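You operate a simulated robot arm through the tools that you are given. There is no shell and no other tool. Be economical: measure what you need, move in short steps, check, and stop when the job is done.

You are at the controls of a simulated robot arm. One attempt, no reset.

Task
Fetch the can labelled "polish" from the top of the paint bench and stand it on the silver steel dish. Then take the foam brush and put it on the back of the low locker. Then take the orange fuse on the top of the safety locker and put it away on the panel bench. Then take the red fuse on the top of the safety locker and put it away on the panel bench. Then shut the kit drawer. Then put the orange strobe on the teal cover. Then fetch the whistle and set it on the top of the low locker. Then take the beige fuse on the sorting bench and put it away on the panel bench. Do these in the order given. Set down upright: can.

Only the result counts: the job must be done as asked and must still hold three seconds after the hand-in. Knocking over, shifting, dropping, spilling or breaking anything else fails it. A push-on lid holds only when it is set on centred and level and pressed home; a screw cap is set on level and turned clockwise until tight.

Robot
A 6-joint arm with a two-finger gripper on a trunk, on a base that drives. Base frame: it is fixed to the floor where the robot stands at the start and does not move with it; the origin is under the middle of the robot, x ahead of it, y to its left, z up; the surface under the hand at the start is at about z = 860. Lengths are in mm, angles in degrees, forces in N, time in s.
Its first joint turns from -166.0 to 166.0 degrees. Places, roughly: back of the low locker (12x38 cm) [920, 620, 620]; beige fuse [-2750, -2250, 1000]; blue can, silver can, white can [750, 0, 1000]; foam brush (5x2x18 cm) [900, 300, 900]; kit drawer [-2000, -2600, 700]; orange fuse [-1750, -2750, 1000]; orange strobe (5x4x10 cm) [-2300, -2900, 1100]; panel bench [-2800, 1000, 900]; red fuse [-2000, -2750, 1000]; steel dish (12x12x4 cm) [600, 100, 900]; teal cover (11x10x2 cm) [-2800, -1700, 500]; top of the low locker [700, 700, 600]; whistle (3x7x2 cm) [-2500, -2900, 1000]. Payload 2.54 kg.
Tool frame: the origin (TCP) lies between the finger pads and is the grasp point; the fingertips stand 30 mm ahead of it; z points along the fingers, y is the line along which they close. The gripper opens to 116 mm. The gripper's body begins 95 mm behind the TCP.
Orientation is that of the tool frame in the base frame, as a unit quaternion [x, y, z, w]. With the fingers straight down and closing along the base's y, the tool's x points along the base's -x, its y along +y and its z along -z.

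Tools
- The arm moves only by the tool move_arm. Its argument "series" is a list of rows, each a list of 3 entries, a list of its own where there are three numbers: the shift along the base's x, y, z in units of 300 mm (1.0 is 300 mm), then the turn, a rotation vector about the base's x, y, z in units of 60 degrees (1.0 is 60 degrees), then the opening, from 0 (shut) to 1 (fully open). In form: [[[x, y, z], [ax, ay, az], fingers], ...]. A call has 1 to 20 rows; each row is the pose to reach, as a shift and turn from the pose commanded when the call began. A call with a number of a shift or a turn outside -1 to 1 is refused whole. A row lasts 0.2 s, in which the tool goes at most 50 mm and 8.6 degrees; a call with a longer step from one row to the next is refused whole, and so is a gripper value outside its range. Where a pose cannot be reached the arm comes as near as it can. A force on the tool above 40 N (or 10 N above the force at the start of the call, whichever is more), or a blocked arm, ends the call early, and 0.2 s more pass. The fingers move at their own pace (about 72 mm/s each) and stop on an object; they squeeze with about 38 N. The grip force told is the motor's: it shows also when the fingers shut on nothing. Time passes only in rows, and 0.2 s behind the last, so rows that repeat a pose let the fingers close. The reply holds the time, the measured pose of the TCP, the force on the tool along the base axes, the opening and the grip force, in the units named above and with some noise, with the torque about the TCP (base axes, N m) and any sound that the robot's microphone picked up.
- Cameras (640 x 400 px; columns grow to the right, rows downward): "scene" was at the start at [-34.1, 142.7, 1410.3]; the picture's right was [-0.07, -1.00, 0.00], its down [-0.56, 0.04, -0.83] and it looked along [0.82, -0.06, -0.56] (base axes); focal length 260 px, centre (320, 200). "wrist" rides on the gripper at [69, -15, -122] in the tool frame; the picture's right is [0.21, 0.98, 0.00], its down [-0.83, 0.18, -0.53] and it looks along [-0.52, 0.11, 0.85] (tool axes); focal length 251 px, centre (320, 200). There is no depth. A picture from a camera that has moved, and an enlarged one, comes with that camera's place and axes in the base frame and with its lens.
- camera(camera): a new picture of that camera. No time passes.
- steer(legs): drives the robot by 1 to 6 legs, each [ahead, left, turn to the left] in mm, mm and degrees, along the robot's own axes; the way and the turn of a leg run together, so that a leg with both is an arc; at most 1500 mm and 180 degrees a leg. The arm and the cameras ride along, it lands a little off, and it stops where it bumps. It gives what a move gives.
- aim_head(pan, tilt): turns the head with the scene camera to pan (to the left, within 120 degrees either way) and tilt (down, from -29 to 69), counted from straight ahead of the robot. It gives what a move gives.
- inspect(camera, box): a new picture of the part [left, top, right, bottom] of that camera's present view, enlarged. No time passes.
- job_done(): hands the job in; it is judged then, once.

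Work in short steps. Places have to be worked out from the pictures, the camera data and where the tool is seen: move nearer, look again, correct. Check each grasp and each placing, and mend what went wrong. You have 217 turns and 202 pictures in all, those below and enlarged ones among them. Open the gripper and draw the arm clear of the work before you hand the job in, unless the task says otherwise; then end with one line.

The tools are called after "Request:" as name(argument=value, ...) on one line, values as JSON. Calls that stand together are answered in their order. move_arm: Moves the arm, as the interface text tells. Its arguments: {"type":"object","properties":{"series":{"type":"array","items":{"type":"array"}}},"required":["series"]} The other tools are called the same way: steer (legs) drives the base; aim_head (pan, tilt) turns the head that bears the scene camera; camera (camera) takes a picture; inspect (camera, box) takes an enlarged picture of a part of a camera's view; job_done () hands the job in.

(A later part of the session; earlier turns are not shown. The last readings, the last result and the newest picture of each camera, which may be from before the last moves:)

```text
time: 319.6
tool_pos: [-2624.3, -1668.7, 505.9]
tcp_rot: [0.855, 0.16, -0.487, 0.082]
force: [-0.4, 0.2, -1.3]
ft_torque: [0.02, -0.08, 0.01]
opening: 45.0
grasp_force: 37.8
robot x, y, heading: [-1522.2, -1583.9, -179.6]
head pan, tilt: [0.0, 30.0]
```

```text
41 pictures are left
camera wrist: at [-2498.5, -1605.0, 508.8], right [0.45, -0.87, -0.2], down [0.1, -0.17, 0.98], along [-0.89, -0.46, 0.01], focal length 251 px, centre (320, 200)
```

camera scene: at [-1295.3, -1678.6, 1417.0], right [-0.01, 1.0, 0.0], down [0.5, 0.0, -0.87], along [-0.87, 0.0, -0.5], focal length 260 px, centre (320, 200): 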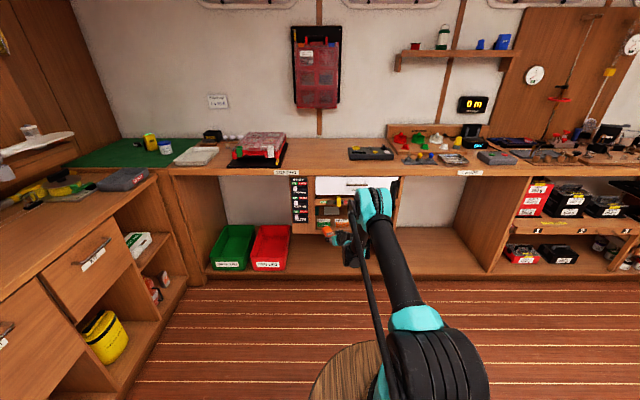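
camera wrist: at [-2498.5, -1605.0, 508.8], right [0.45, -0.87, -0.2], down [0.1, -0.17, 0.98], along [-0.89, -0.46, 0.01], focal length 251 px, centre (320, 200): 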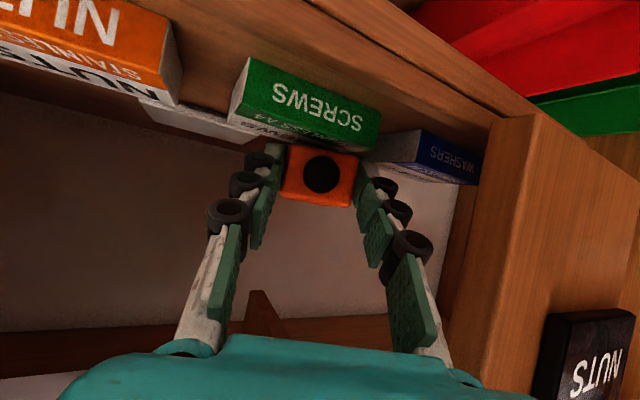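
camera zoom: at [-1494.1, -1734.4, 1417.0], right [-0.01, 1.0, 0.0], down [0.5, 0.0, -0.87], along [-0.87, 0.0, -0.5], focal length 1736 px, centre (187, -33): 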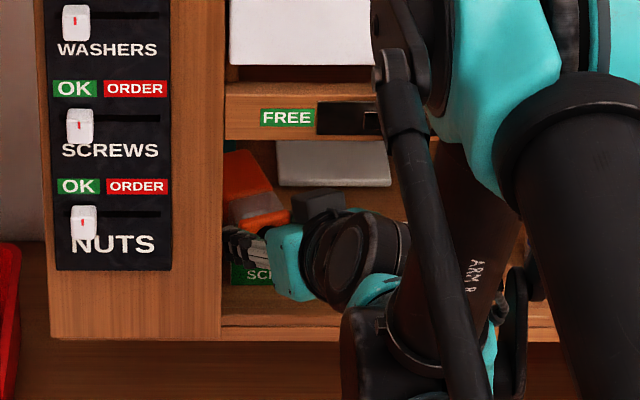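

Clear so far. Second leg.

Request:
steer(legs=[[80, 29, 0]])

Request:
inspect(camera="scene", box=[285, 205, 375, 265])

Request:
camera(camera="wrist")

```text
time: 320.6
tool_pos: [-2703.1, -1697.6, 506.1]
tcp_rot: [0.854, 0.16, -0.487, 0.082]
force: [0.5, 0.4, -1.0]
ft_torque: [-0.02, -0.05, 0.01]
opening: 45.0
grasp_force: 38.4
robot x, y, heading: [-1599.1, -1614.4, -179.6]
head pan, tilt: [0.0, 30.0]
```

```text
6.67 times, centred on (330, 235) of scene
camera zoom: at [-1574.1, -1764.1, 1417.0], right [-0.01, 1.0, 0.0], down [0.5, 0.0, -0.87], along [-0.87, 0.0, -0.5], focal length 1736 px, centre (253, -33)
```

zoom: 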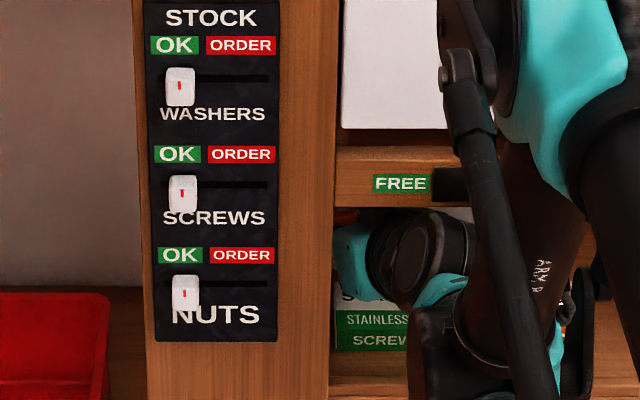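

```text
39 pictures are left
camera wrist: at [-2578.6, -1634.6, 508.8], right [0.45, -0.87, -0.2], down [0.1, -0.17, 0.98], along [-0.89, -0.46, 0.01], focal length 251 px, centre (320, 200)
```

wrist: 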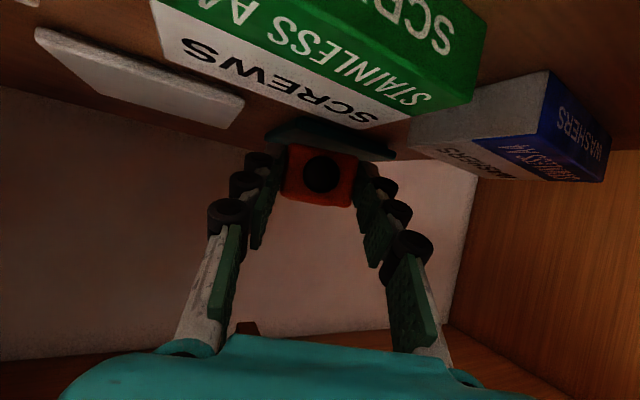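

A great view: the teal cover is right under the strobe's line, and the boxes are cleared. I'll lower to z≈488, then advance the last 38 mm diagonally.

Request:
move_arm(series=[[[0, 0, -0.03], [0, 0, 0], 0.25], [[0, 0, -0.058], [0, 0, 0], 0.25], [[0, 0, -0.058], [0, 0, 0], 0.25]])

Request:
steer(legs=[[36, 13, 0]])

Request:
camera(camera="wrist")

Request:
inspect(camera="scene", box=[285, 205, 375, 265])

```text
time: 321.4
tool_pos: [-2699.5, -1697.6, 498.6]
tcp_rot: [0.855, 0.16, -0.487, 0.082]
force: [0.1, -0.6, -0.7]
ft_torque: [0.03, -0.07, 0.0]
opening: 44.9
grasp_force: 37.4
out of reach, approached as far as the arm can: row 2, 3
robot x, y, heading: [-1602.5, -1610.0, -179.6]
head pan, tilt: [0.0, 30.0]
```

```text
time: 322.3
tool_pos: [-2731.9, -1709.0, 495.1]
tcp_rot: [0.855, 0.159, -0.488, 0.082]
force: [-0.2, 0.3, -1.6]
ft_torque: [0.03, -0.09, 0.0]
opening: 45.0
grasp_force: 37.7
robot x, y, heading: [-1634.1, -1628.5, -179.6]
head pan, tilt: [0.0, 30.0]
```

```text
38 pictures are left
camera wrist: at [-2607.2, -1647.1, 497.6], right [0.45, -0.87, -0.2], down [0.1, -0.17, 0.98], along [-0.89, -0.46, 0.01], focal length 251 px, centre (320, 200)
```

wrist: 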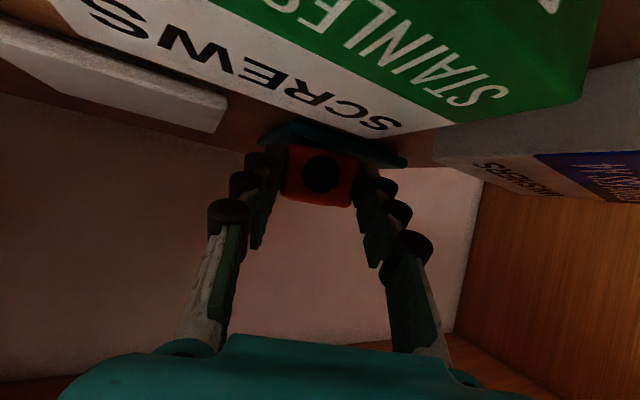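

```text
6.67 times, centred on (330, 235) of scene
camera zoom: at [-1609.7, -1776.7, 1417.0], right [-0.01, 1.0, 0.0], down [0.5, 0.0, -0.87], along [-0.87, -0.01, -0.5], focal length 1736 px, centre (253, -33)
```

zoom: 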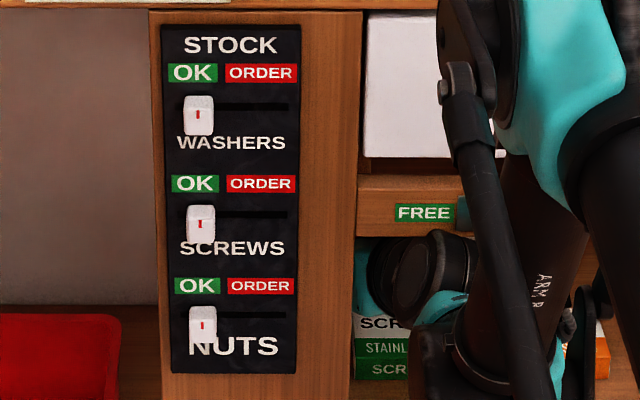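

The strobe is over the cover, but its centre is just inside the near edge. I'll go about 14 mm deeper and check the force.

Request:
steer(legs=[[13, 5, 0]])

Request:
inspect(camera="wrist", box=[220, 80, 440, 230])

```text
time: 323.1
tool_pos: [-2743.5, -1714.4, 492.1]
tcp_rot: [0.855, 0.159, -0.487, 0.083]
force: [0.6, 0.9, 7.5]
ft_torque: [-0.15, 0.19, -0.02]
opening: 44.9
grasp_force: 37.7
robot x, y, heading: [-1647.4, -1632.1, -180.0]
head pan, tilt: [0.0, 30.0]
```

```text
2.67 times, centred on (330, 155) of wrist
camera zoom: at [-2618.4, -1651.0, 494.9], right [0.45, -0.87, -0.2], down [0.1, -0.17, 0.98], along [-0.89, -0.46, 0.01], focal length 670 px, centre (293, 320)
```

zoom: 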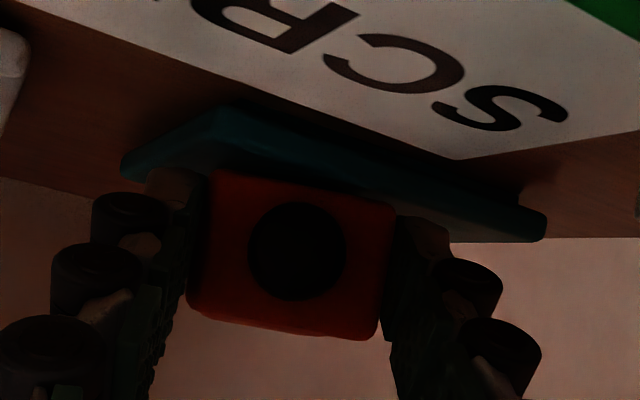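

The strobe now touches the cover (7.5 N), and the cover's near edge is at x≈-2755, so the strobe centre is well on it. Releasing.

Request:
move_arm(series=[[[0, 0, 0], [0, 0, 0], 0.4], [[0, 0, 0], [0, 0, 0], 0.5], [[0, 0, 0], [0, 0, 0], 0.55], [[0, 0, 0], [0, 0, 0], 0.55]])

Request:
inspect(camera="wrist", box=[220, 80, 440, 230])

```text
time: 324.1
tool_pos: [-2743.5, -1714.7, 492.1]
tcp_rot: [0.855, 0.159, -0.487, 0.081]
force: [-0.3, 0.3, 0.4]
ft_torque: [0.01, 0.01, 0.01]
opening: 63.8
grasp_force: 0.0
robot x, y, heading: [-1648.1, -1629.2, -179.9]
head pan, tilt: [0.0, 30.0]
```

```text
2.67 times, centred on (330, 155) of wrist
camera zoom: at [-2618.2, -1651.0, 494.8], right [0.44, -0.87, -0.2], down [0.1, -0.17, 0.98], along [-0.89, -0.46, 0.01], focal length 670 px, centre (293, 320)
```

zoom: 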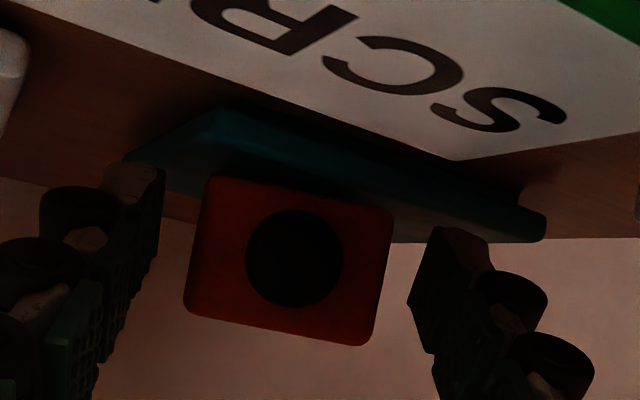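

Released and stable. I'll retreat along the same diagonal, raising a little before the tips pass over the boxes.

Request:
steer(legs=[[-40, -15, 0]])

Request:
move_arm(series=[[[0, 0, 0.03], [0, 0, 0], 0.55], [[0, 0, 0.06], [0, 0, 0], 0.55], [[0, 0, 0.06], [0, 0, 0], 0.55]])

Request:
steer(legs=[[-160, -56, 0], [-250, 0, 0]])

Request:
inspect(camera="scene", box=[290, 170, 410, 250])

Request:
camera(camera="wrist")

```text
time: 325.0
tool_pos: [-2702.7, -1699.7, 494.4]
tcp_rot: [0.855, 0.159, -0.488, 0.082]
force: [-0.4, 0.2, -0.7]
ft_torque: [-0.02, -0.03, -0.01]
opening: 63.7
grasp_force: 0.0
robot x, y, heading: [-1604.3, -1616.3, -179.5]
head pan, tilt: [0.0, 30.0]
```

```text
time: 325.8
tool_pos: [-2701.1, -1698.6, 512.9]
tcp_rot: [0.855, 0.159, -0.488, 0.082]
force: [-0.4, -0.1, -0.1]
ft_torque: [0.01, -0.01, 0.02]
opening: 63.9
grasp_force: 0.1
robot x, y, heading: [-1607.6, -1622.0, -179.7]
head pan, tilt: [0.0, 30.0]
```

```text
time: 328.7
tool_pos: [-2287.7, -1647.1, 512.3]
tcp_rot: [0.854, 0.162, -0.488, 0.083]
force: [0.5, 0.6, 0.2]
ft_torque: [0.01, -0.02, 0.03]
opening: 63.7
grasp_force: 0.0
robot x, y, heading: [-1193.1, -1559.3, -179.6]
head pan, tilt: [0.0, 30.0]
```

```text
5.00 times, centred on (350, 210) of scene
camera zoom: at [-1164.7, -1707.6, 1417.0], right [-0.01, 1.0, 0.0], down [0.5, 0.01, -0.87], along [-0.87, -0.01, -0.5], focal length 1302 px, centre (170, 150)
```

zoom: 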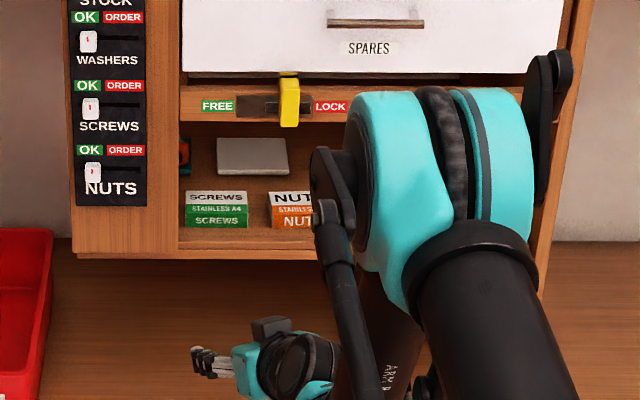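

```text
33 pictures are left
camera wrist: at [-2162.6, -1582.4, 514.8], right [0.45, -0.87, -0.2], down [0.1, -0.17, 0.98], along [-0.89, -0.46, 0.02], focal length 251 px, centre (320, 200)
```

wrist: 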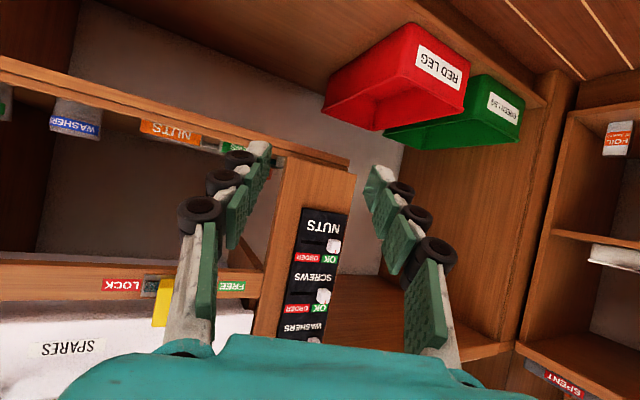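

The strobe sits on the teal cover and nothing else moved. Now I'll restore the arm to the vertical driving pose.

Request:
move_arm(series=[[[0.03, 0, 0.1], [0, 0, -0.04], 0.55], [[0.06, 0.02, 0.2], [0, 0, -0.08], 0.55], [[0.09, 0.03, 0.32], [0, 0, -0.12], 0.55], [[0.12, 0.04, 0.44], [0, 0, -0.16], 0.55], [[0.16, 0.05, 0.56], [0, 0, -0.2], 0.55], [[0.2, 0.06, 0.68], [0, 0, -0.24], 0.55], [[0.25, 0.07, 0.8], [0, 0, -0.29], 0.55], [[0.3, 0.08, 0.9], [0, 0, -0.333], 0.55], [[0.35, 0.08, 1.0], [0, 0, -0.333], 0.55]])

Request:
move_arm(series=[[[0.08, 0, 0.1], [0, -0.12, 0], 0.5], [[0.16, 0, 0.2], [0, -0.24, 0], 0.5], [[0.26, 0, 0.3], [0, -0.36, 0], 0.5], [[0.36, 0.03, 0.4], [0, -0.48, 0], 0.5], [[0.48, 0.06, 0.5], [0, -0.6, 0], 0.5], [[0.6, 0.09, 0.6], [0, -0.72, 0], 0.5], [[0.72, 0.12, 0.68], [0, -0.84, 0], 0.5], [[0.84, 0.15, 0.74], [0, -0.96, 0], 0.5], [[0.95, 0.18, 0.8], [0, -0.98, 0], 0.5], [[1.0, 0.2, 0.9], [0, -0.98, 0], 0.5]])

```text
time: 330.7
tool_pos: [-2182.0, -1622.6, 813.0]
tcp_rot: [0.869, 0.011, -0.495, -0.002]
force: [-0.7, 0.3, 0.1]
ft_torque: [-0.02, 0.0, -0.02]
opening: 63.7
grasp_force: 0.0
robot x, y, heading: [-1195.0, -1556.2, -179.3]
head pan, tilt: [0.0, 30.0]
```

```text
time: 332.9
tool_pos: [-1880.7, -1564.3, 1081.5]
tcp_rot: [1.0, 0.01, -0.005, 0.002]
force: [-0.4, 0.2, 0.5]
ft_torque: [0.01, -0.03, -0.02]
opening: 57.9
grasp_force: 0.1
robot x, y, heading: [-1193.6, -1559.6, -179.4]
head pan, tilt: [0.0, 30.0]
```

Request:
move_arm(series=[[[0.1, 0, 0.1], [0, 0, 0], 0.5], [[0.2, 0, 0.2], [0, 0, 0], 0.5], [[0.3, 0, 0.3], [0, 0, 0], 0.5], [[0.4, 0, 0.4], [0, 0, 0], 0.5], [[0.45, 0, 0.5], [0, 0, 0], 0.5], [[0.45, 0, 0.6], [0, 0, 0], 0.5]])

Request:
steer(legs=[[0, 0, 90], [500, -900, 0]])

```text
time: 334.3
tool_pos: [-1748.7, -1560.7, 1262.7]
tcp_rot: [1.0, 0.01, -0.005, 0.003]
force: [0.8, 0.0, -0.5]
ft_torque: [-0.02, -0.02, 0.02]
opening: 57.9
grasp_force: 0.0
robot x, y, heading: [-1194.8, -1558.1, -179.4]
head pan, tilt: [0.0, 30.0]
```

```text
time: 343.4
tool_pos: [-2120.5, -2601.6, 1262.1]
tcp_rot: [0.71, 0.704, -0.001, 0.005]
force: [0.1, -1.0, 0.8]
ft_torque: [0.05, 0.01, 0.0]
opening: 58.0
grasp_force: 0.1
robot x, y, heading: [-2105.2, -2051.0, -91.0]
head pan, tilt: [0.0, 30.0]
```

Request:
move_arm(series=[[[-0.13, -0.07, 0], [0, 0, 0], 0.4], [[-0.26, -0.14, 0], [0, 0, 0], 0.4], [[-0.39, -0.21, 0], [0, 0, 0], 0.4], [[-0.52, -0.28, 0], [0, 0, 0], 0.4], [[-0.65, -0.36, 0], [0, 0, 0], 0.4], [[-0.78, -0.44, 0], [0, 0, 0], 0.4], [[-0.9, -0.52, 0], [0, 0, 0], 0.4], [[-1.0, -0.6, 0], [0, 0, 0], 0.4]])

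Request:
move_arm(series=[[[-0.1, -0.1, 0], [0, 0, 0], 0.4], [[-0.2, -0.2, 0], [0, 0, 0], 0.4], [[-0.23, -0.32, 0], [0, 0, 0], 0.4], [[-0.23, -0.32, -0.05], [0, 0, 0], 0.4]])

Request:
inspect(camera="wrist", box=[200, 60, 440, 260])

```text
time: 345.2
tool_pos: [-2421.9, -2783.6, 1264.2]
tcp_rot: [0.709, 0.705, 0.0, 0.006]
force: [0.2, 0.8, 0.8]
ft_torque: [-0.07, -0.01, 0.0]
opening: 46.4
grasp_force: 0.1
robot x, y, heading: [-2110.1, -2048.2, -91.0]
head pan, tilt: [0.0, 30.0]
```

```text
time: 346.0
tool_pos: [-2488.5, -2866.9, 1264.7]
tcp_rot: [0.708, 0.706, 0.004, 0.002]
force: [1.7, 19.9, 8.5]
ft_torque: [-3.17, 0.01, 0.77]
opening: 46.4
grasp_force: 0.1
robot x, y, heading: [-2111.1, -2046.1, -91.2]
head pan, tilt: [0.0, 30.0]
stopped in row 4: the force on the tool passed its limit at 199 N (the readings are from after the stop); the commanded pose is now the measured one
```

```text
2.00 times, centred on (320, 160) of wrist
camera zoom: at [-2503.9, -2798.6, 1386.2], right [0.98, 0.21, 0.01], down [0.18, -0.83, 0.53], along [0.12, -0.52, -0.85], focal length 503 px, centre (320, 280)
```

zoom: 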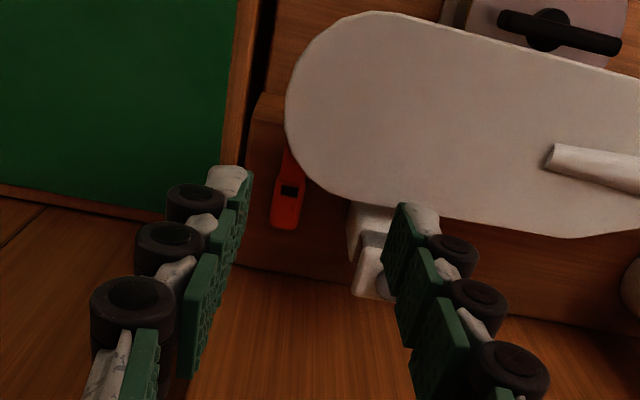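

The wrist hit something, probably the hanging lifebuoy. Backing off and checking.

Request:
move_arm(series=[[[0.03, 0.1, -0.03], [0, 0, 0], 0.4], [[0.06, 0.22, -0.1], [0, 0, 0], 0.4], [[0.06, 0.34, -0.2], [0, 0, 0], 0.4], [[0.06, 0.4, -0.3], [0, 0, 0], 0.4]])

Request:
aim_head(pan=-15, tilt=5)

Request:
camera(camera="scene")

```text
time: 347.0
tool_pos: [-2470.5, -2750.5, 1171.6]
tcp_rot: [0.707, 0.707, 0.004, 0.001]
force: [-1.2, 0.2, 0.3]
ft_torque: [0.04, -0.02, -0.01]
opening: 46.1
grasp_force: 0.0
robot x, y, heading: [-2107.6, -2050.1, -90.9]
head pan, tilt: [0.0, 30.0]
```

```text
time: 347.9
tool_pos: [-2471.2, -2748.1, 1171.1]
tcp_rot: [0.708, 0.706, 0.003, 0.001]
force: [0.1, 0.0, 0.4]
ft_torque: [0.03, 0.01, -0.03]
opening: 46.5
grasp_force: 0.1
robot x, y, heading: [-2110.8, -2046.6, -91.1]
head pan, tilt: [-15.0, 5.0]
```

```text
31 pictures are left
camera scene: at [-1985.0, -2018.2, 1457.3], right [-0.96, 0.27, 0.0], down [0.02, 0.08, -1.0], along [-0.27, -0.96, -0.09], focal length 260 px, centre (320, 200)
```

scene: 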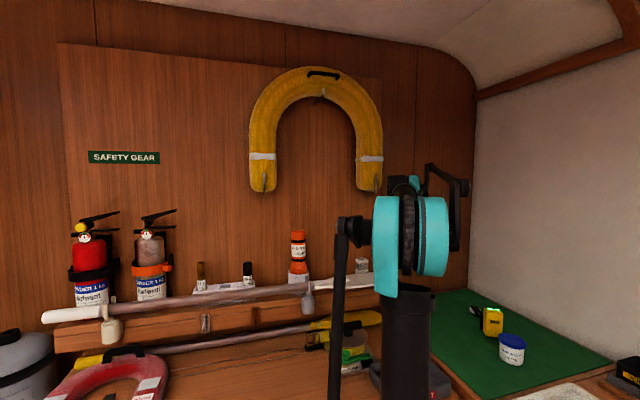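

The lifebuoy still hangs properly. I should stay low beneath it (leg bottoms z≈1404) and come in from the side of the paddle tip. The whistle lies along y at x≈-2493, y≈-2973…-2905. I'll nudge the base closer and stage the hand left of the blade tip with a 15° lean.

Request:
steer(legs=[[40, -35, 1]])

Request:
move_arm(series=[[[-0.07, 0, 0], [-0.06, 0, 0], 0.4], [[-0.14, 0, 0], [-0.12, 0, 0], 0.4], [[-0.2, 0, -0.05], [-0.18, 0, 0], 0.4], [[-0.22, 0, -0.15], [-0.25, 0, 0], 0.4], [[-0.22, 0, -0.25], [-0.25, 0, 0], 0.4]])

Request:
camera(camera="wrist")

```text
time: 348.9
tool_pos: [-2494.6, -2794.3, 1172.4]
tcp_rot: [0.701, 0.713, 0.004, 0.001]
force: [0.2, 0.0, 0.4]
ft_torque: [-0.01, 0.03, -0.03]
opening: 46.4
grasp_force: 0.1
robot x, y, heading: [-2146.2, -2086.9, -90.4]
head pan, tilt: [-15.0, 5.0]
```

```text
time: 350.1
tool_pos: [-2561.1, -2797.0, 1095.3]
tcp_rot: [0.695, 0.707, -0.089, 0.093]
force: [0.1, 0.0, 0.2]
ft_torque: [-0.03, 0.02, 0.0]
opening: 46.5
grasp_force: 0.1
robot x, y, heading: [-2146.5, -2082.7, -90.1]
head pan, tilt: [-15.0, 5.0]
```

```text
30 pictures are left
camera wrist: at [-2578.3, -2698.1, 1195.0], right [0.97, 0.22, -0.05], down [0.19, -0.66, 0.73], along [0.13, -0.72, -0.68], focal length 251 px, centre (320, 200)
```

wrist: 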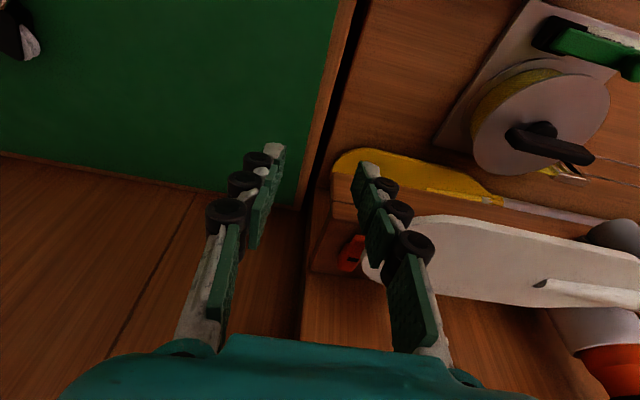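

Request:
move_arm(series=[[[0, -0.13, 0], [0, 0, 0], 0.4], [[0, -0.27, 0], [0, 0, 0], 0.4], [[0, -0.4, 0], [0, 0, 0], 0.4], [[0, -0.52, 0], [0, 0, 0], 0.4], [[0.08, -0.52, 0], [0, 0, 0], 0.4], [[0.16, -0.52, 0], [0, 0, 0], 0.4], [[0.22, -0.52, 0], [0, 0, 0], 0.4], [[0.22, -0.52, 0], [0, 0, 0], 0.4]])

Request:
camera(camera="wrist")

```text
time: 351.9
tool_pos: [-2494.0, -2949.4, 1094.4]
tcp_rot: [0.695, 0.707, -0.089, 0.093]
force: [0.4, 0.5, 0.1]
ft_torque: [-0.01, -0.02, 0.01]
opening: 46.4
grasp_force: 0.0
robot x, y, heading: [-2147.1, -2084.5, -90.1]
head pan, tilt: [-15.0, 5.0]
```

```text
29 pictures are left
camera wrist: at [-2511.0, -2852.9, 1194.7], right [0.97, 0.22, -0.05], down [0.19, -0.66, 0.73], along [0.13, -0.72, -0.68], focal length 251 px, centre (320, 200)
```

wrist: 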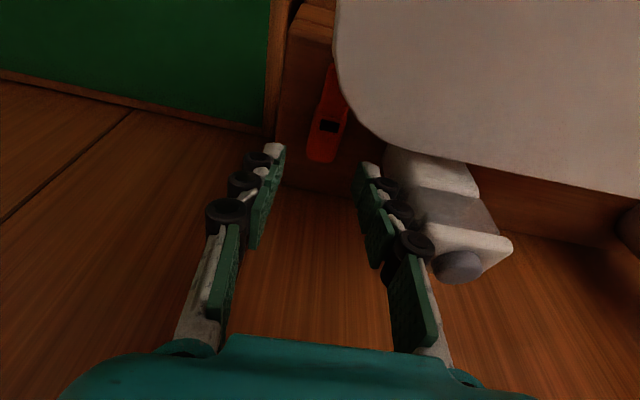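

The whistle is aligned between the fingers. I'll descend to z≈1062 and close.

Request:
move_arm(series=[[[0.005, 0, -0.05], [0, 0, 0], 0.4], [[0.005, 0, -0.09], [0, 0, 0], 0.4], [[0.005, 0, -0.108], [0, 0, 0], 0.4], [[0.005, 0, -0.108], [0, 0, 0], 0.25], [[0.005, 0, -0.108], [0, 0, 0], 0.1], [[0.005, 0, -0.108], [0, 0, 0], 0.05], [[0.005, 0, -0.108], [0, 0, 0], 0.05]])

Request:
camera(camera="wrist")

```text
time: 353.5
tool_pos: [-2493.0, -2949.2, 1063.6]
tcp_rot: [0.696, 0.707, -0.09, 0.093]
force: [0.6, 0.4, 0.3]
ft_torque: [0.01, 0.02, 0.01]
opening: 20.4
grasp_force: 38.1
robot x, y, heading: [-2142.8, -2085.6, -90.1]
head pan, tilt: [-15.0, 5.0]
```

```text
28 pictures are left
camera wrist: at [-2510.2, -2852.3, 1163.4], right [0.97, 0.22, -0.05], down [0.19, -0.66, 0.73], along [0.13, -0.72, -0.68], focal length 251 px, centre (320, 200)
```

wrist: 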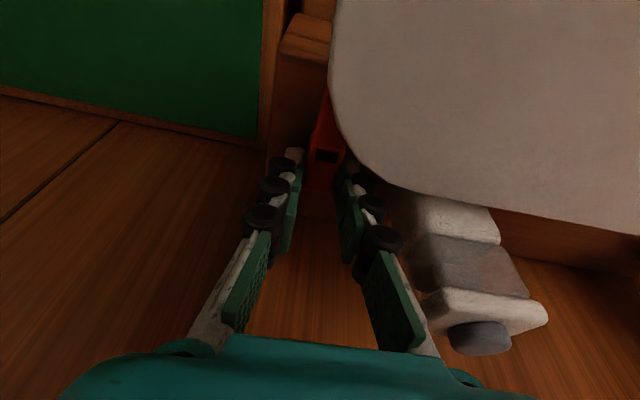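

Gripped (20.4 mm). I'll lift only slightly so as not to touch the blade, slide sideways past its tip, then retreat.

Request:
move_arm(series=[[[0, -0.01, 0.03], [0, 0, 0], 0.05], [[0, -0.02, 0.05], [0, 0, 0], 0.05], [[-0.1, -0.02, 0.05], [0, 0, 0], 0.05], [[-0.2, -0.02, 0.05], [0, 0, 0], 0.05], [[-0.27, -0.02, 0.06], [0, 0, 0], 0.05], [[-0.27, 0.1, 0.1], [0, 0, 0], 0.05], [[-0.27, 0.24, 0.12], [0, 0, 0], 0.05], [[-0.27, 0.38, 0.16], [0, 0, 0], 0.05], [[-0.27, 0.52, 0.24], [0, 0, 0], 0.05], [[-0.25, 0.66, 0.32], [0.05, 0, 0], 0.05], [[-0.22, 0.8, 0.4], [0.15, 0, 0], 0.05], [[-0.18, 0.93, 0.46], [0.25, 0, 0], 0.05]])

Request:
camera(camera="wrist")

```text
time: 356.1
tool_pos: [-2548.1, -2672.0, 1201.4]
tcp_rot: [0.701, 0.713, 0.005, 0.001]
force: [-0.7, -0.6, -1.0]
ft_torque: [0.0, -0.06, 0.03]
opening: 20.1
grasp_force: 38.0
robot x, y, heading: [-2144.0, -2088.8, -89.9]
head pan, tilt: [-15.0, 5.0]
```

```text
27 pictures are left
camera wrist: at [-2564.1, -2604.1, 1323.5], right [0.97, 0.23, 0.01], down [0.19, -0.83, 0.53], along [0.13, -0.51, -0.85], focal length 251 px, centre (320, 200)
```

wrist: 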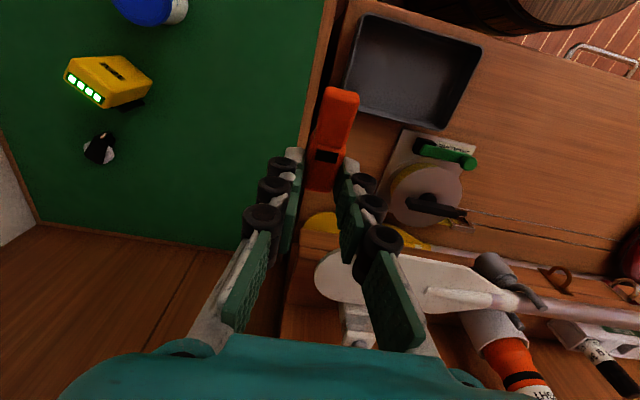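

The whistle is held. I'll fold the arm to the front, then drive across to the low locker.

Request:
move_arm(series=[[[0.12, 0.02, 0.05], [0, 0, 0], 0.05], [[0.25, 0.04, 0.1], [0, 0, 0], 0.05], [[0.4, 0.06, 0.1], [0, 0, 0], 0.05], [[0.55, 0.08, 0.1], [0, 0, 0], 0.05], [[0.7, 0.1, 0.1], [0, 0, 0], 0.05], [[0.85, 0.12, 0.1], [0, 0, 0], 0.05], [[1.0, 0.14, 0.1], [0, 0, 0], 0.05]])

Request:
move_arm(series=[[[0.12, 0.02, 0], [0, 0, 0], 0.05], [[0.25, 0.04, 0], [0, 0, 0], 0.05], [[0.3, 0.06, 0], [0, 0, 0], 0.05]])

Request:
steer(legs=[[-500, 0, 0], [0, 0, 90], [715, 712, 0], [715, 712, 0], [690, 690, 0]])

Request:
aim_head(pan=0, tilt=40)

Request:
camera(camera="scene")

```text
time: 357.7
tool_pos: [-2245.0, -2629.2, 1233.7]
tcp_rot: [0.701, 0.713, 0.004, 0.001]
force: [0.6, 0.0, -0.7]
ft_torque: [0.03, -0.01, 0.0]
opening: 20.5
grasp_force: 37.6
robot x, y, heading: [-2145.6, -2090.1, -89.9]
head pan, tilt: [-15.0, 5.0]
```

```text
time: 358.5
tool_pos: [-2155.9, -2610.8, 1232.0]
tcp_rot: [0.703, 0.712, 0.003, 0.001]
force: [0.5, -0.1, -0.6]
ft_torque: [-0.01, -0.05, 0.0]
opening: 20.4
grasp_force: 37.8
robot x, y, heading: [-2141.9, -2084.7, -90.1]
head pan, tilt: [-15.0, 5.0]
```

```text
time: 363.8
tool_pos: [-1706.6, -1894.0, 1232.2]
tcp_rot: [0.357, 0.934, 0.004, 0.0]
force: [-0.2, 0.3, 0.5]
ft_torque: [0.0, 0.01, -0.02]
opening: 20.4
grasp_force: 37.9
robot x, y, heading: [-2084.9, -1533.3, -42.8]
head pan, tilt: [-15.0, 5.0]
stopped in leg 2: the robot was blocked; the commanded pose is now the measured one
```

```text
time: 364.8
tool_pos: [-1706.8, -1895.0, 1232.8]
tcp_rot: [0.357, 0.934, 0.003, 0.0]
force: [0.5, 0.2, 0.4]
ft_torque: [0.0, -0.02, 0.03]
opening: 20.2
grasp_force: 38.8
robot x, y, heading: [-2083.1, -1531.5, -43.0]
head pan, tilt: [0.0, 40.0]
```

```text
26 pictures are left
camera scene: at [-2012.3, -1398.2, 1401.7], right [-0.68, -0.73, 0.0], down [-0.47, 0.44, -0.77], along [0.56, -0.52, -0.64], focal length 260 px, centre (320, 200)
```

scene: 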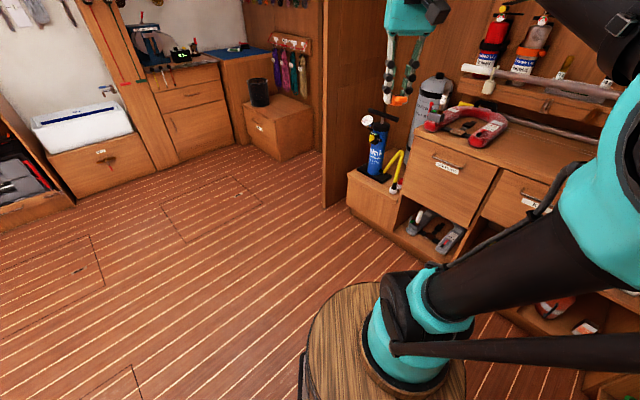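

The base bumped the bench while turning. I'll slide away to the open floor, finish the turn, and continue.

Request:
steer(legs=[[300, 280, 0], [0, 0, 43], [830, 1040, 0], [830, 1040, 0]])

Request:
camera(camera="scene")

```text
time: 381.9
tool_pos: [503.7, 559.0, 1231.5]
tcp_rot: [-0.009, 1.0, 0.004, -0.002]
force: [0.4, 0.7, -0.1]
ft_torque: [0.0, -0.01, 0.0]
opening: 20.3
grasp_force: 37.7
robot x, y, heading: [-19.1, 569.5, 0.1]
head pan, tilt: [0.0, 40.0]
```

```text
25 pictures are left
camera scene: at [-59.4, 717.3, 1401.6], right [0.0, -1.0, 0.0], down [-0.64, 0.0, -0.77], along [0.77, 0.0, -0.64], focal length 260 px, centre (320, 200)
```

scene: 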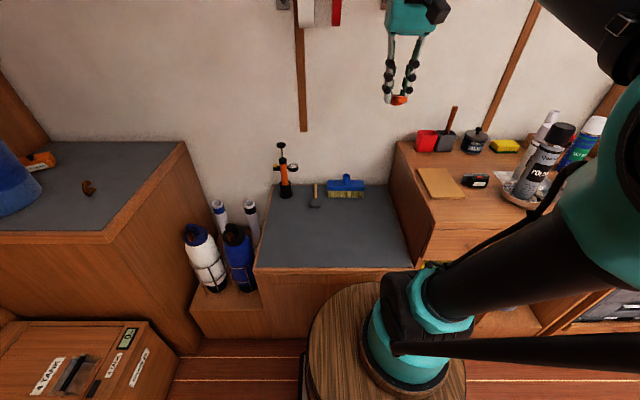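

The foam brush is still in place. I'll move over the locker's free front-central area and lower with the 15° lean.

Request:
move_arm(series=[[[0.1, 0.06, -0.05], [0, 0, 0], 0.05], [[0.2, 0.12, -0.12], [0, -0.05, 0], 0.05], [[0.3, 0.18, -0.2], [0, -0.1, 0], 0.05], [[0.4, 0.24, -0.28], [0, -0.15, 0], 0.05], [[0.5, 0.3, -0.36], [0, -0.2, 0], 0.05], [[0.587, 0.337, -0.46], [0, -0.25, 0], 0.05], [[0.587, 0.337, -0.6], [0, -0.25, 0], 0.05], [[0.587, 0.337, -0.74], [0, -0.25, 0], 0.05], [[0.587, 0.337, -0.88], [0, -0.25, 0], 0.05], [[0.587, 0.337, -1.0], [0, -0.25, 0], 0.05]])

Request:
move_arm(series=[[[0, 0, -0.14], [0, 0, 0], 0.05], [[0, 0, -0.28], [0, 0, 0], 0.05], [[0, 0, -0.42], [0, 0, 0], 0.05], [[0, 0, -0.56], [0, 0, 0], 0.05], [[0, 0, -0.7], [0, 0, 0], 0.05], [[0, 0, -0.8], [0, 0, 0], 0.05], [[0, 0, -0.86], [0, 0, 0], 0.05]])

Request:
camera(camera="wrist")

```text
time: 384.1
tool_pos: [678.8, 660.5, 930.8]
tcp_rot: [-0.009, 0.992, 0.003, 0.129]
force: [-0.7, -0.2, 0.4]
ft_torque: [0.01, -0.04, -0.02]
opening: 20.2
grasp_force: 38.5
robot x, y, heading: [-20.4, 566.3, -0.0]
head pan, tilt: [0.0, 40.0]
```

```text
time: 385.7
tool_pos: [683.3, 660.3, 678.1]
tcp_rot: [-0.009, 0.992, 0.002, 0.127]
force: [0.1, 0.5, 0.6]
ft_torque: [0.01, 0.02, -0.01]
opening: 20.4
grasp_force: 38.2
out of reach, approached as far as the arm can: row 7
robot x, y, heading: [-23.4, 570.2, 0.0]
head pan, tilt: [0.0, 40.0]
```

```text
24 pictures are left
camera wrist: at [585.6, 643.8, 777.8], right [-0.23, 0.97, -0.05], down [0.66, 0.19, 0.73], along [0.72, 0.13, -0.69], focal length 251 px, centre (320, 200)
```

wrist: 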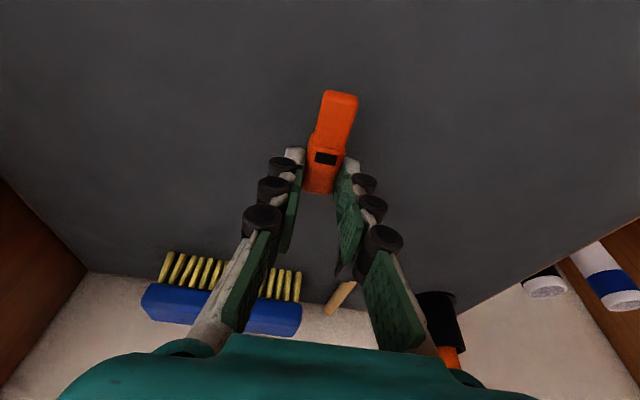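

Out of reach at this radius; I'll shift 60 mm further out and lower to contact.

Request:
move_arm(series=[[[0.1, -0.05, 0], [0, 0, 0], 0.05], [[0.2, -0.1, 0], [0, 0, 0], 0.05], [[0.2, -0.1, -0.03], [0, 0, 0], 0.05], [[0.2, -0.1, -0.05], [0, 0, 0], 0.05], [[0.2, -0.1, -0.06], [0, 0, 0], 0.05], [[0.2, -0.1, -0.066], [0, 0, 0], 0.05]])

Request:
inspect(camera="scene", box=[260, 150, 400, 260])

```text
time: 387.1
tool_pos: [743.0, 630.4, 659.4]
tcp_rot: [-0.008, 0.992, 0.002, 0.129]
force: [0.8, 0.2, 0.7]
ft_torque: [0.0, 0.03, -0.02]
opening: 20.3
grasp_force: 38.1
robot x, y, heading: [-20.7, 569.4, -0.0]
head pan, tilt: [0.0, 40.0]
```

```text
3.64 times, centred on (330, 205) of scene
camera zoom: at [-59.4, 717.3, 1401.6], right [0.0, -1.0, 0.0], down [-0.64, 0.0, -0.77], along [0.77, 0.0, -0.64], focal length 947 px, centre (284, 182)
```

zoom: 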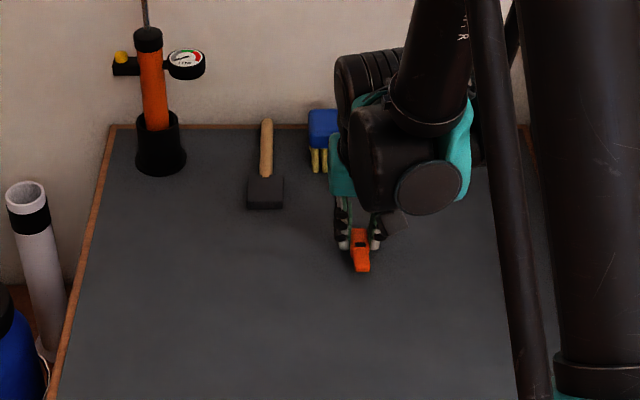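

Request:
move_arm(series=[[[0, 0, -0.008], [0, 0, 0], 0.05], [[0, 0, -0.014], [0, 0, 0], 0.05], [[0, 0, -0.014], [0, 0, 0], 0.05]])

```text
time: 387.9
tool_pos: [743.7, 630.8, 655.3]
tcp_rot: [-0.009, 0.991, 0.003, 0.13]
force: [5.5, -0.7, 35.1]
ft_torque: [-0.03, 0.02, -0.02]
opening: 20.4
grasp_force: 37.9
robot x, y, heading: [-20.2, 566.1, 0.2]
head pan, tilt: [0.0, 40.0]
```

Firm contact with the locker top. I'll ease up 3 mm, release, and rise.

Request:
move_arm(series=[[[0, 0, 0.009], [0, 0, 0], 0.05], [[0, 0, 0.009], [0, 0, 0], 0.15], [[0, 0, 0.009], [0, 0, 0], 0.3], [[0, 0, 0.009], [0, 0, 0], 0.4], [[0, 0, 0.1], [0, 0, 0], 0.4], [[0, 0, 0.24], [0, 0, 0], 0.4], [[-0.05, 0, 0.38], [0, 0.05, 0], 0.4], [[-0.1, 0, 0.52], [0, 0.1, 0], 0.4], [[-0.15, 0, 0.66], [0, 0.15, 0], 0.4], [[-0.2, 0, 0.8], [0, 0.2, 0], 0.4], [[-0.25, 0, 0.94], [0, 0.25, 0], 0.4]])

Request:
inspect(camera="scene", box=[260, 150, 400, 260])

```text
time: 390.3
tool_pos: [667.8, 632.9, 937.7]
tcp_rot: [-0.009, 1.0, 0.004, -0.002]
force: [0.3, -0.6, -0.1]
ft_torque: [-0.01, 0.02, -0.01]
opening: 46.4
grasp_force: 0.0
robot x, y, heading: [-22.6, 565.3, 0.3]
head pan, tilt: [0.0, 40.0]
```

```text
3.64 times, centred on (330, 205) of scene
camera zoom: at [-59.3, 717.3, 1401.6], right [0.0, -1.0, 0.0], down [-0.64, 0.0, -0.77], along [0.77, 0.0, -0.64], focal length 947 px, centre (284, 182)
```

zoom: 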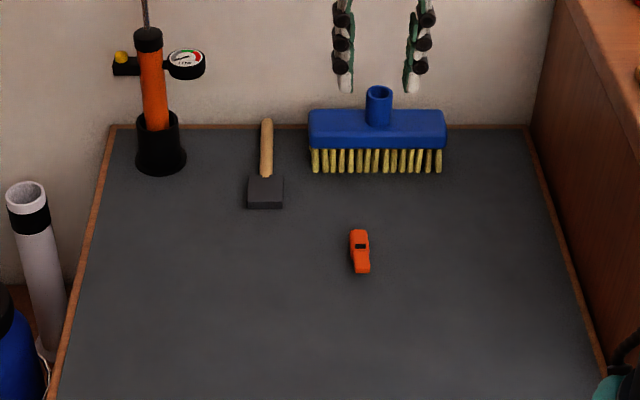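

The whistle is on the low locker top. Now for the beige fuse: fold the arm and drive to the sorting bench corner, turning in the open floor.

Request:
move_arm(series=[[[-0.06, -0.03, 0.12], [0, 0, 0], 0.4], [[-0.12, -0.06, 0.26], [0, 0, 0], 0.4], [[-0.18, -0.1, 0.4], [0, 0, 0], 0.4], [[-0.24, -0.14, 0.54], [0, 0, 0], 0.4], [[-0.3, -0.18, 0.68], [0, 0, 0], 0.4], [[-0.36, -0.2, 0.8], [0, 0, 0], 0.4], [[-0.4, -0.22, 0.9], [0, 0, 0], 0.4]])

Request:
steer(legs=[[-740, -1030, 0], [-740, -1030, 0], [0, 0, 90], [0, 0, 90], [530, 545, 0]])

Request:
aim_head(pan=10, tilt=30)

Request:
camera(camera="scene")

```text
time: 391.9
tool_pos: [548.4, 565.2, 1208.5]
tcp_rot: [-0.009, 1.0, 0.003, -0.002]
force: [0.2, 0.6, -0.5]
ft_torque: [0.01, 0.02, 0.01]
opening: 46.5
grasp_force: 0.0
robot x, y, heading: [-20.0, 570.5, -0.1]
head pan, tilt: [0.0, 40.0]
```

```text
time: 415.6
tool_pos: [-2629.3, -1993.3, 1207.2]
tcp_rot: [1.0, -0.013, 0.002, 0.004]
force: [0.0, 0.9, -0.4]
ft_torque: [0.03, 0.0, -0.02]
opening: 46.6
grasp_force: 0.1
robot x, y, heading: [-2055.5, -2015.1, 177.6]
head pan, tilt: [0.0, 40.0]
```

```text
time: 416.3
tool_pos: [-2628.4, -1993.4, 1207.6]
tcp_rot: [1.0, -0.012, 0.001, 0.003]
force: [0.5, 0.4, 0.2]
ft_torque: [-0.05, 0.01, 0.01]
opening: 46.4
grasp_force: 0.1
robot x, y, heading: [-2057.0, -2019.2, 177.5]
head pan, tilt: [10.0, 30.0]
```

```text
21 pictures are left
camera scene: at [-2036.5, -2187.8, 1416.9], right [-0.13, 0.99, 0.0], down [0.5, 0.07, -0.87], along [-0.86, -0.11, -0.5], focal length 260 px, centre (320, 200)
```

scene: 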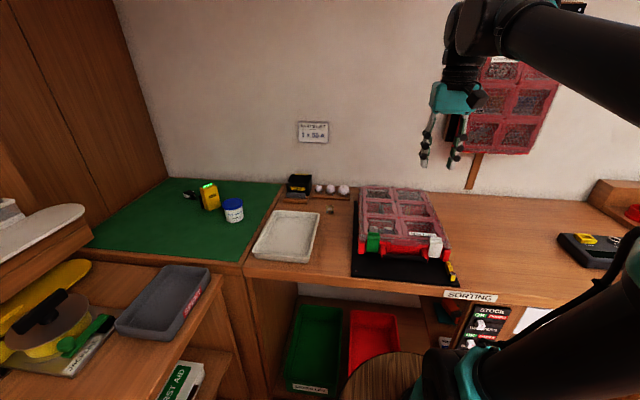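

The beige fuse is at about (-2881,-2257). I'll move above it.

Request:
move_arm(series=[[[0, -0.15, 0], [0, 0, 0.012], 0.4], [[0, -0.3, 0], [0, 0, 0.024], 0.4], [[0, -0.45, 0], [0, 0, 0.024], 0.4], [[-0.08, -0.58, 0], [0, 0, 0.024], 0.4], [[-0.18, -0.7, 0], [0, 0, 0.024], 0.4], [[-0.28, -0.8, 0], [0, 0, 0.024], 0.4], [[-0.4, -0.88, 0], [0, 0, 0.024], 0.4], [[-0.54, -0.883, 0], [0, 0, 0.024], 0.4], [[-0.68, -0.883, 0], [0, 0, 0.024], 0.4], [[-0.8, -0.883, -0.05], [0, 0, 0.024], 0.4], [[-0.837, -0.883, -0.15], [0, 0, 0.024], 0.4], [[-0.837, -0.883, -0.3], [0, 0, 0.024], 0.4], [[-0.837, -0.883, -0.45], [0, 0, 0.024], 0.4], [[-0.837, -0.883, -0.6], [0, 0, 0.024], 0.4], [[-0.837, -0.883, -0.66], [0, 0, 0.024], 0.4]])

Request:
inspect(camera="wrist", box=[220, 80, 420, 240])

```text
time: 419.5
tool_pos: [-2879.6, -2258.1, 1009.4]
tcp_rot: [1.0, 0.0, 0.002, 0.005]
force: [0.2, 1.0, -0.3]
ft_torque: [-0.01, -0.01, 0.0]
opening: 46.6
grasp_force: 0.0
robot x, y, heading: [-2056.7, -2022.0, 177.6]
head pan, tilt: [10.0, 30.0]
```

```text
2.50 times, centred on (320, 160) of wrist
camera zoom: at [-2810.8, -2241.4, 1130.2], right [0.21, -0.98, 0.01], down [-0.83, -0.18, 0.53], along [-0.52, -0.12, -0.85], focal length 629 px, centre (320, 300)
```

zoom: 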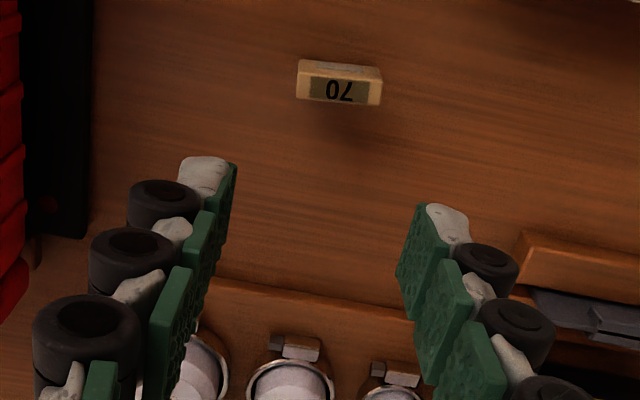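

The beige fuse stands at (-2861,-2261), turned about 6°. I'll align and descend to grip height.

Request:
move_arm(series=[[[0.03, -0.005, -0.02], [0, 0, 0.05], 0.4], [[0.062, -0.01, -0.05], [0, 0, 0.104], 0.4], [[0.062, -0.01, -0.15], [0, 0, 0.104], 0.4], [[0.062, -0.01, -0.25], [0, 0, 0.104], 0.4], [[0.062, -0.01, -0.288], [0, 0, 0.104], 0.4], [[0.062, -0.01, -0.288], [0, 0, 0.104], 0.4]])

Request:
inspect(camera="wrist", box=[220, 110, 420, 240])

```text
time: 420.9
tool_pos: [-2860.3, -2262.2, 922.0]
tcp_rot: [0.999, 0.054, 0.002, 0.003]
force: [0.0, 0.2, -0.2]
ft_torque: [0.05, 0.0, 0.01]
opening: 46.6
grasp_force: 0.0
robot x, y, heading: [-2055.9, -2015.9, 177.4]
head pan, tilt: [10.0, 30.0]
```

```text
3.08 times, centred on (320, 175) of wrist
camera zoom: at [-2794.7, -2238.3, 1043.7], right [0.32, -0.95, 0.01], down [-0.8, -0.27, 0.53], along [-0.5, -0.18, -0.85], focal length 774 px, centre (320, 277)
```

zoom: 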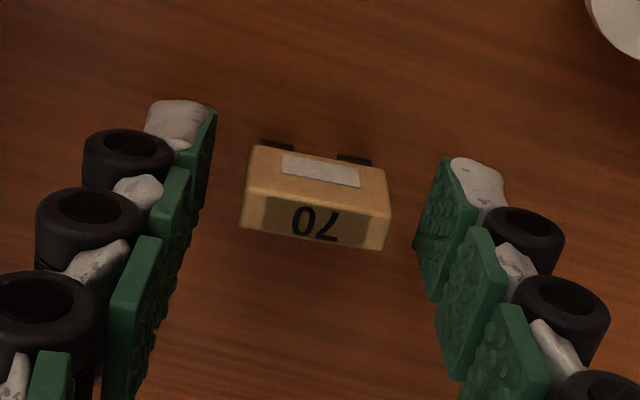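

Well aligned. Closing and lifting, then retracting to the driving pose.

Request:
move_arm(series=[[[0, 0, 0], [0, 0, 0], 0.25], [[0, 0, 0], [0, 0, 0], 0.1], [[0, 0, 0], [0, 0, 0], 0.1], [[0, 0, 0], [0, 0, 0], 0.1], [[0, 0, 0.1], [0, 0, 0], 0.1], [[0, 0, 0.25], [0, 0, -0.03], 0.1], [[0, 0, 0.4], [0, 0, -0.06], 0.1], [[0.1, 0.04, 0.5], [0, 0, -0.104], 0.1], [[0.22, 0.1, 0.55], [0, 0, -0.104], 0.1], [[0.34, 0.16, 0.58], [0, 0, -0.104], 0.1], [[0.46, 0.24, 0.6], [0, 0, -0.104], 0.1], [[0.58, 0.32, 0.6], [0, 0, -0.104], 0.1], [[0.7, 0.4, 0.6], [0, 0, -0.104], 0.1], [[0.76, 0.52, 0.6], [0, 0, -0.104], 0.1], [[0.76, 0.66, 0.6], [0, 0, -0.104], 0.1], [[0.76, 0.8, 0.6], [0, 0, -0.104], 0.1]])

Request:
inspect(camera="wrist", box=[220, 110, 420, 240])

```text
time: 424.3
tool_pos: [-2632.2, -2020.8, 1102.6]
tcp_rot: [1.0, 0.001, 0.002, 0.003]
force: [0.4, 0.3, -0.8]
ft_torque: [0.0, 0.01, 0.02]
opening: 26.3
grasp_force: 37.9
robot x, y, heading: [-2059.7, -2018.0, 177.8]
head pan, tilt: [10.0, 30.0]
```

```text
3.08 times, centred on (320, 175) of wrist
camera zoom: at [-2564.8, -2005.3, 1223.3], right [0.22, -0.98, 0.01], down [-0.83, -0.18, 0.53], along [-0.52, -0.12, -0.85], focal length 774 px, centre (320, 277)
```

zoom: 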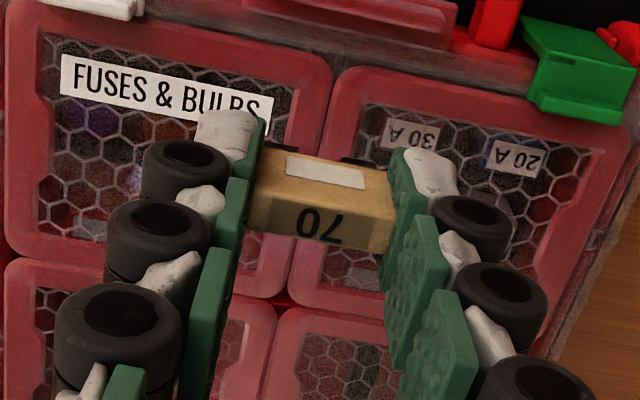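

The beige fuse is held. Driving to the panel bench.

Request:
steer(legs=[[-235, 0, 2.2], [0, -1430, 0], [0, -1420, 0]])

Request:
aim_head(pan=0, tilt=25)

Request:
camera(camera="scene")

```text
time: 439.3
tool_pos: [-2317.2, 782.4, 1102.0]
tcp_rot: [1.0, 0.009, 0.001, 0.003]
force: [-0.2, -0.8, 0.4]
ft_torque: [0.0, -0.01, 0.01]
opening: 26.5
grasp_force: 38.2
robot x, y, heading: [-1744.3, 793.1, 178.6]
head pan, tilt: [10.0, 30.0]
```

```text
time: 440.1
tool_pos: [-2317.7, 783.3, 1102.0]
tcp_rot: [1.0, 0.008, 0.002, 0.003]
force: [-0.2, -0.5, 0.0]
ft_torque: [-0.01, 0.0, -0.01]
opening: 26.6
grasp_force: 38.1
robot x, y, heading: [-1745.1, 791.8, 178.4]
head pan, tilt: [0.0, 25.0]
```

```text
17 pictures are left
camera scene: at [-1721.4, 641.9, 1424.9], right [0.02, 1.0, 0.0], down [0.42, -0.01, -0.91], along [-0.91, 0.02, -0.42], focal length 260 px, centre (320, 200)
```

scene: 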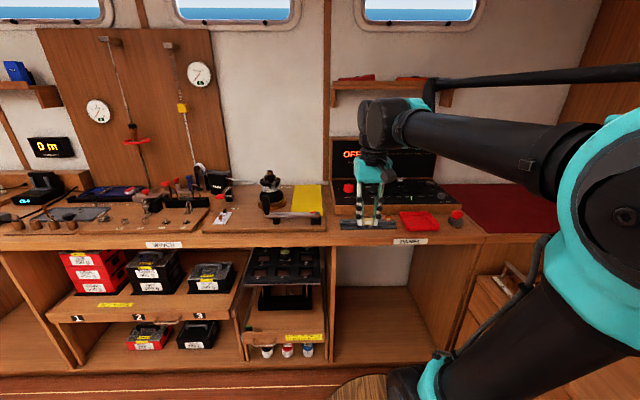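

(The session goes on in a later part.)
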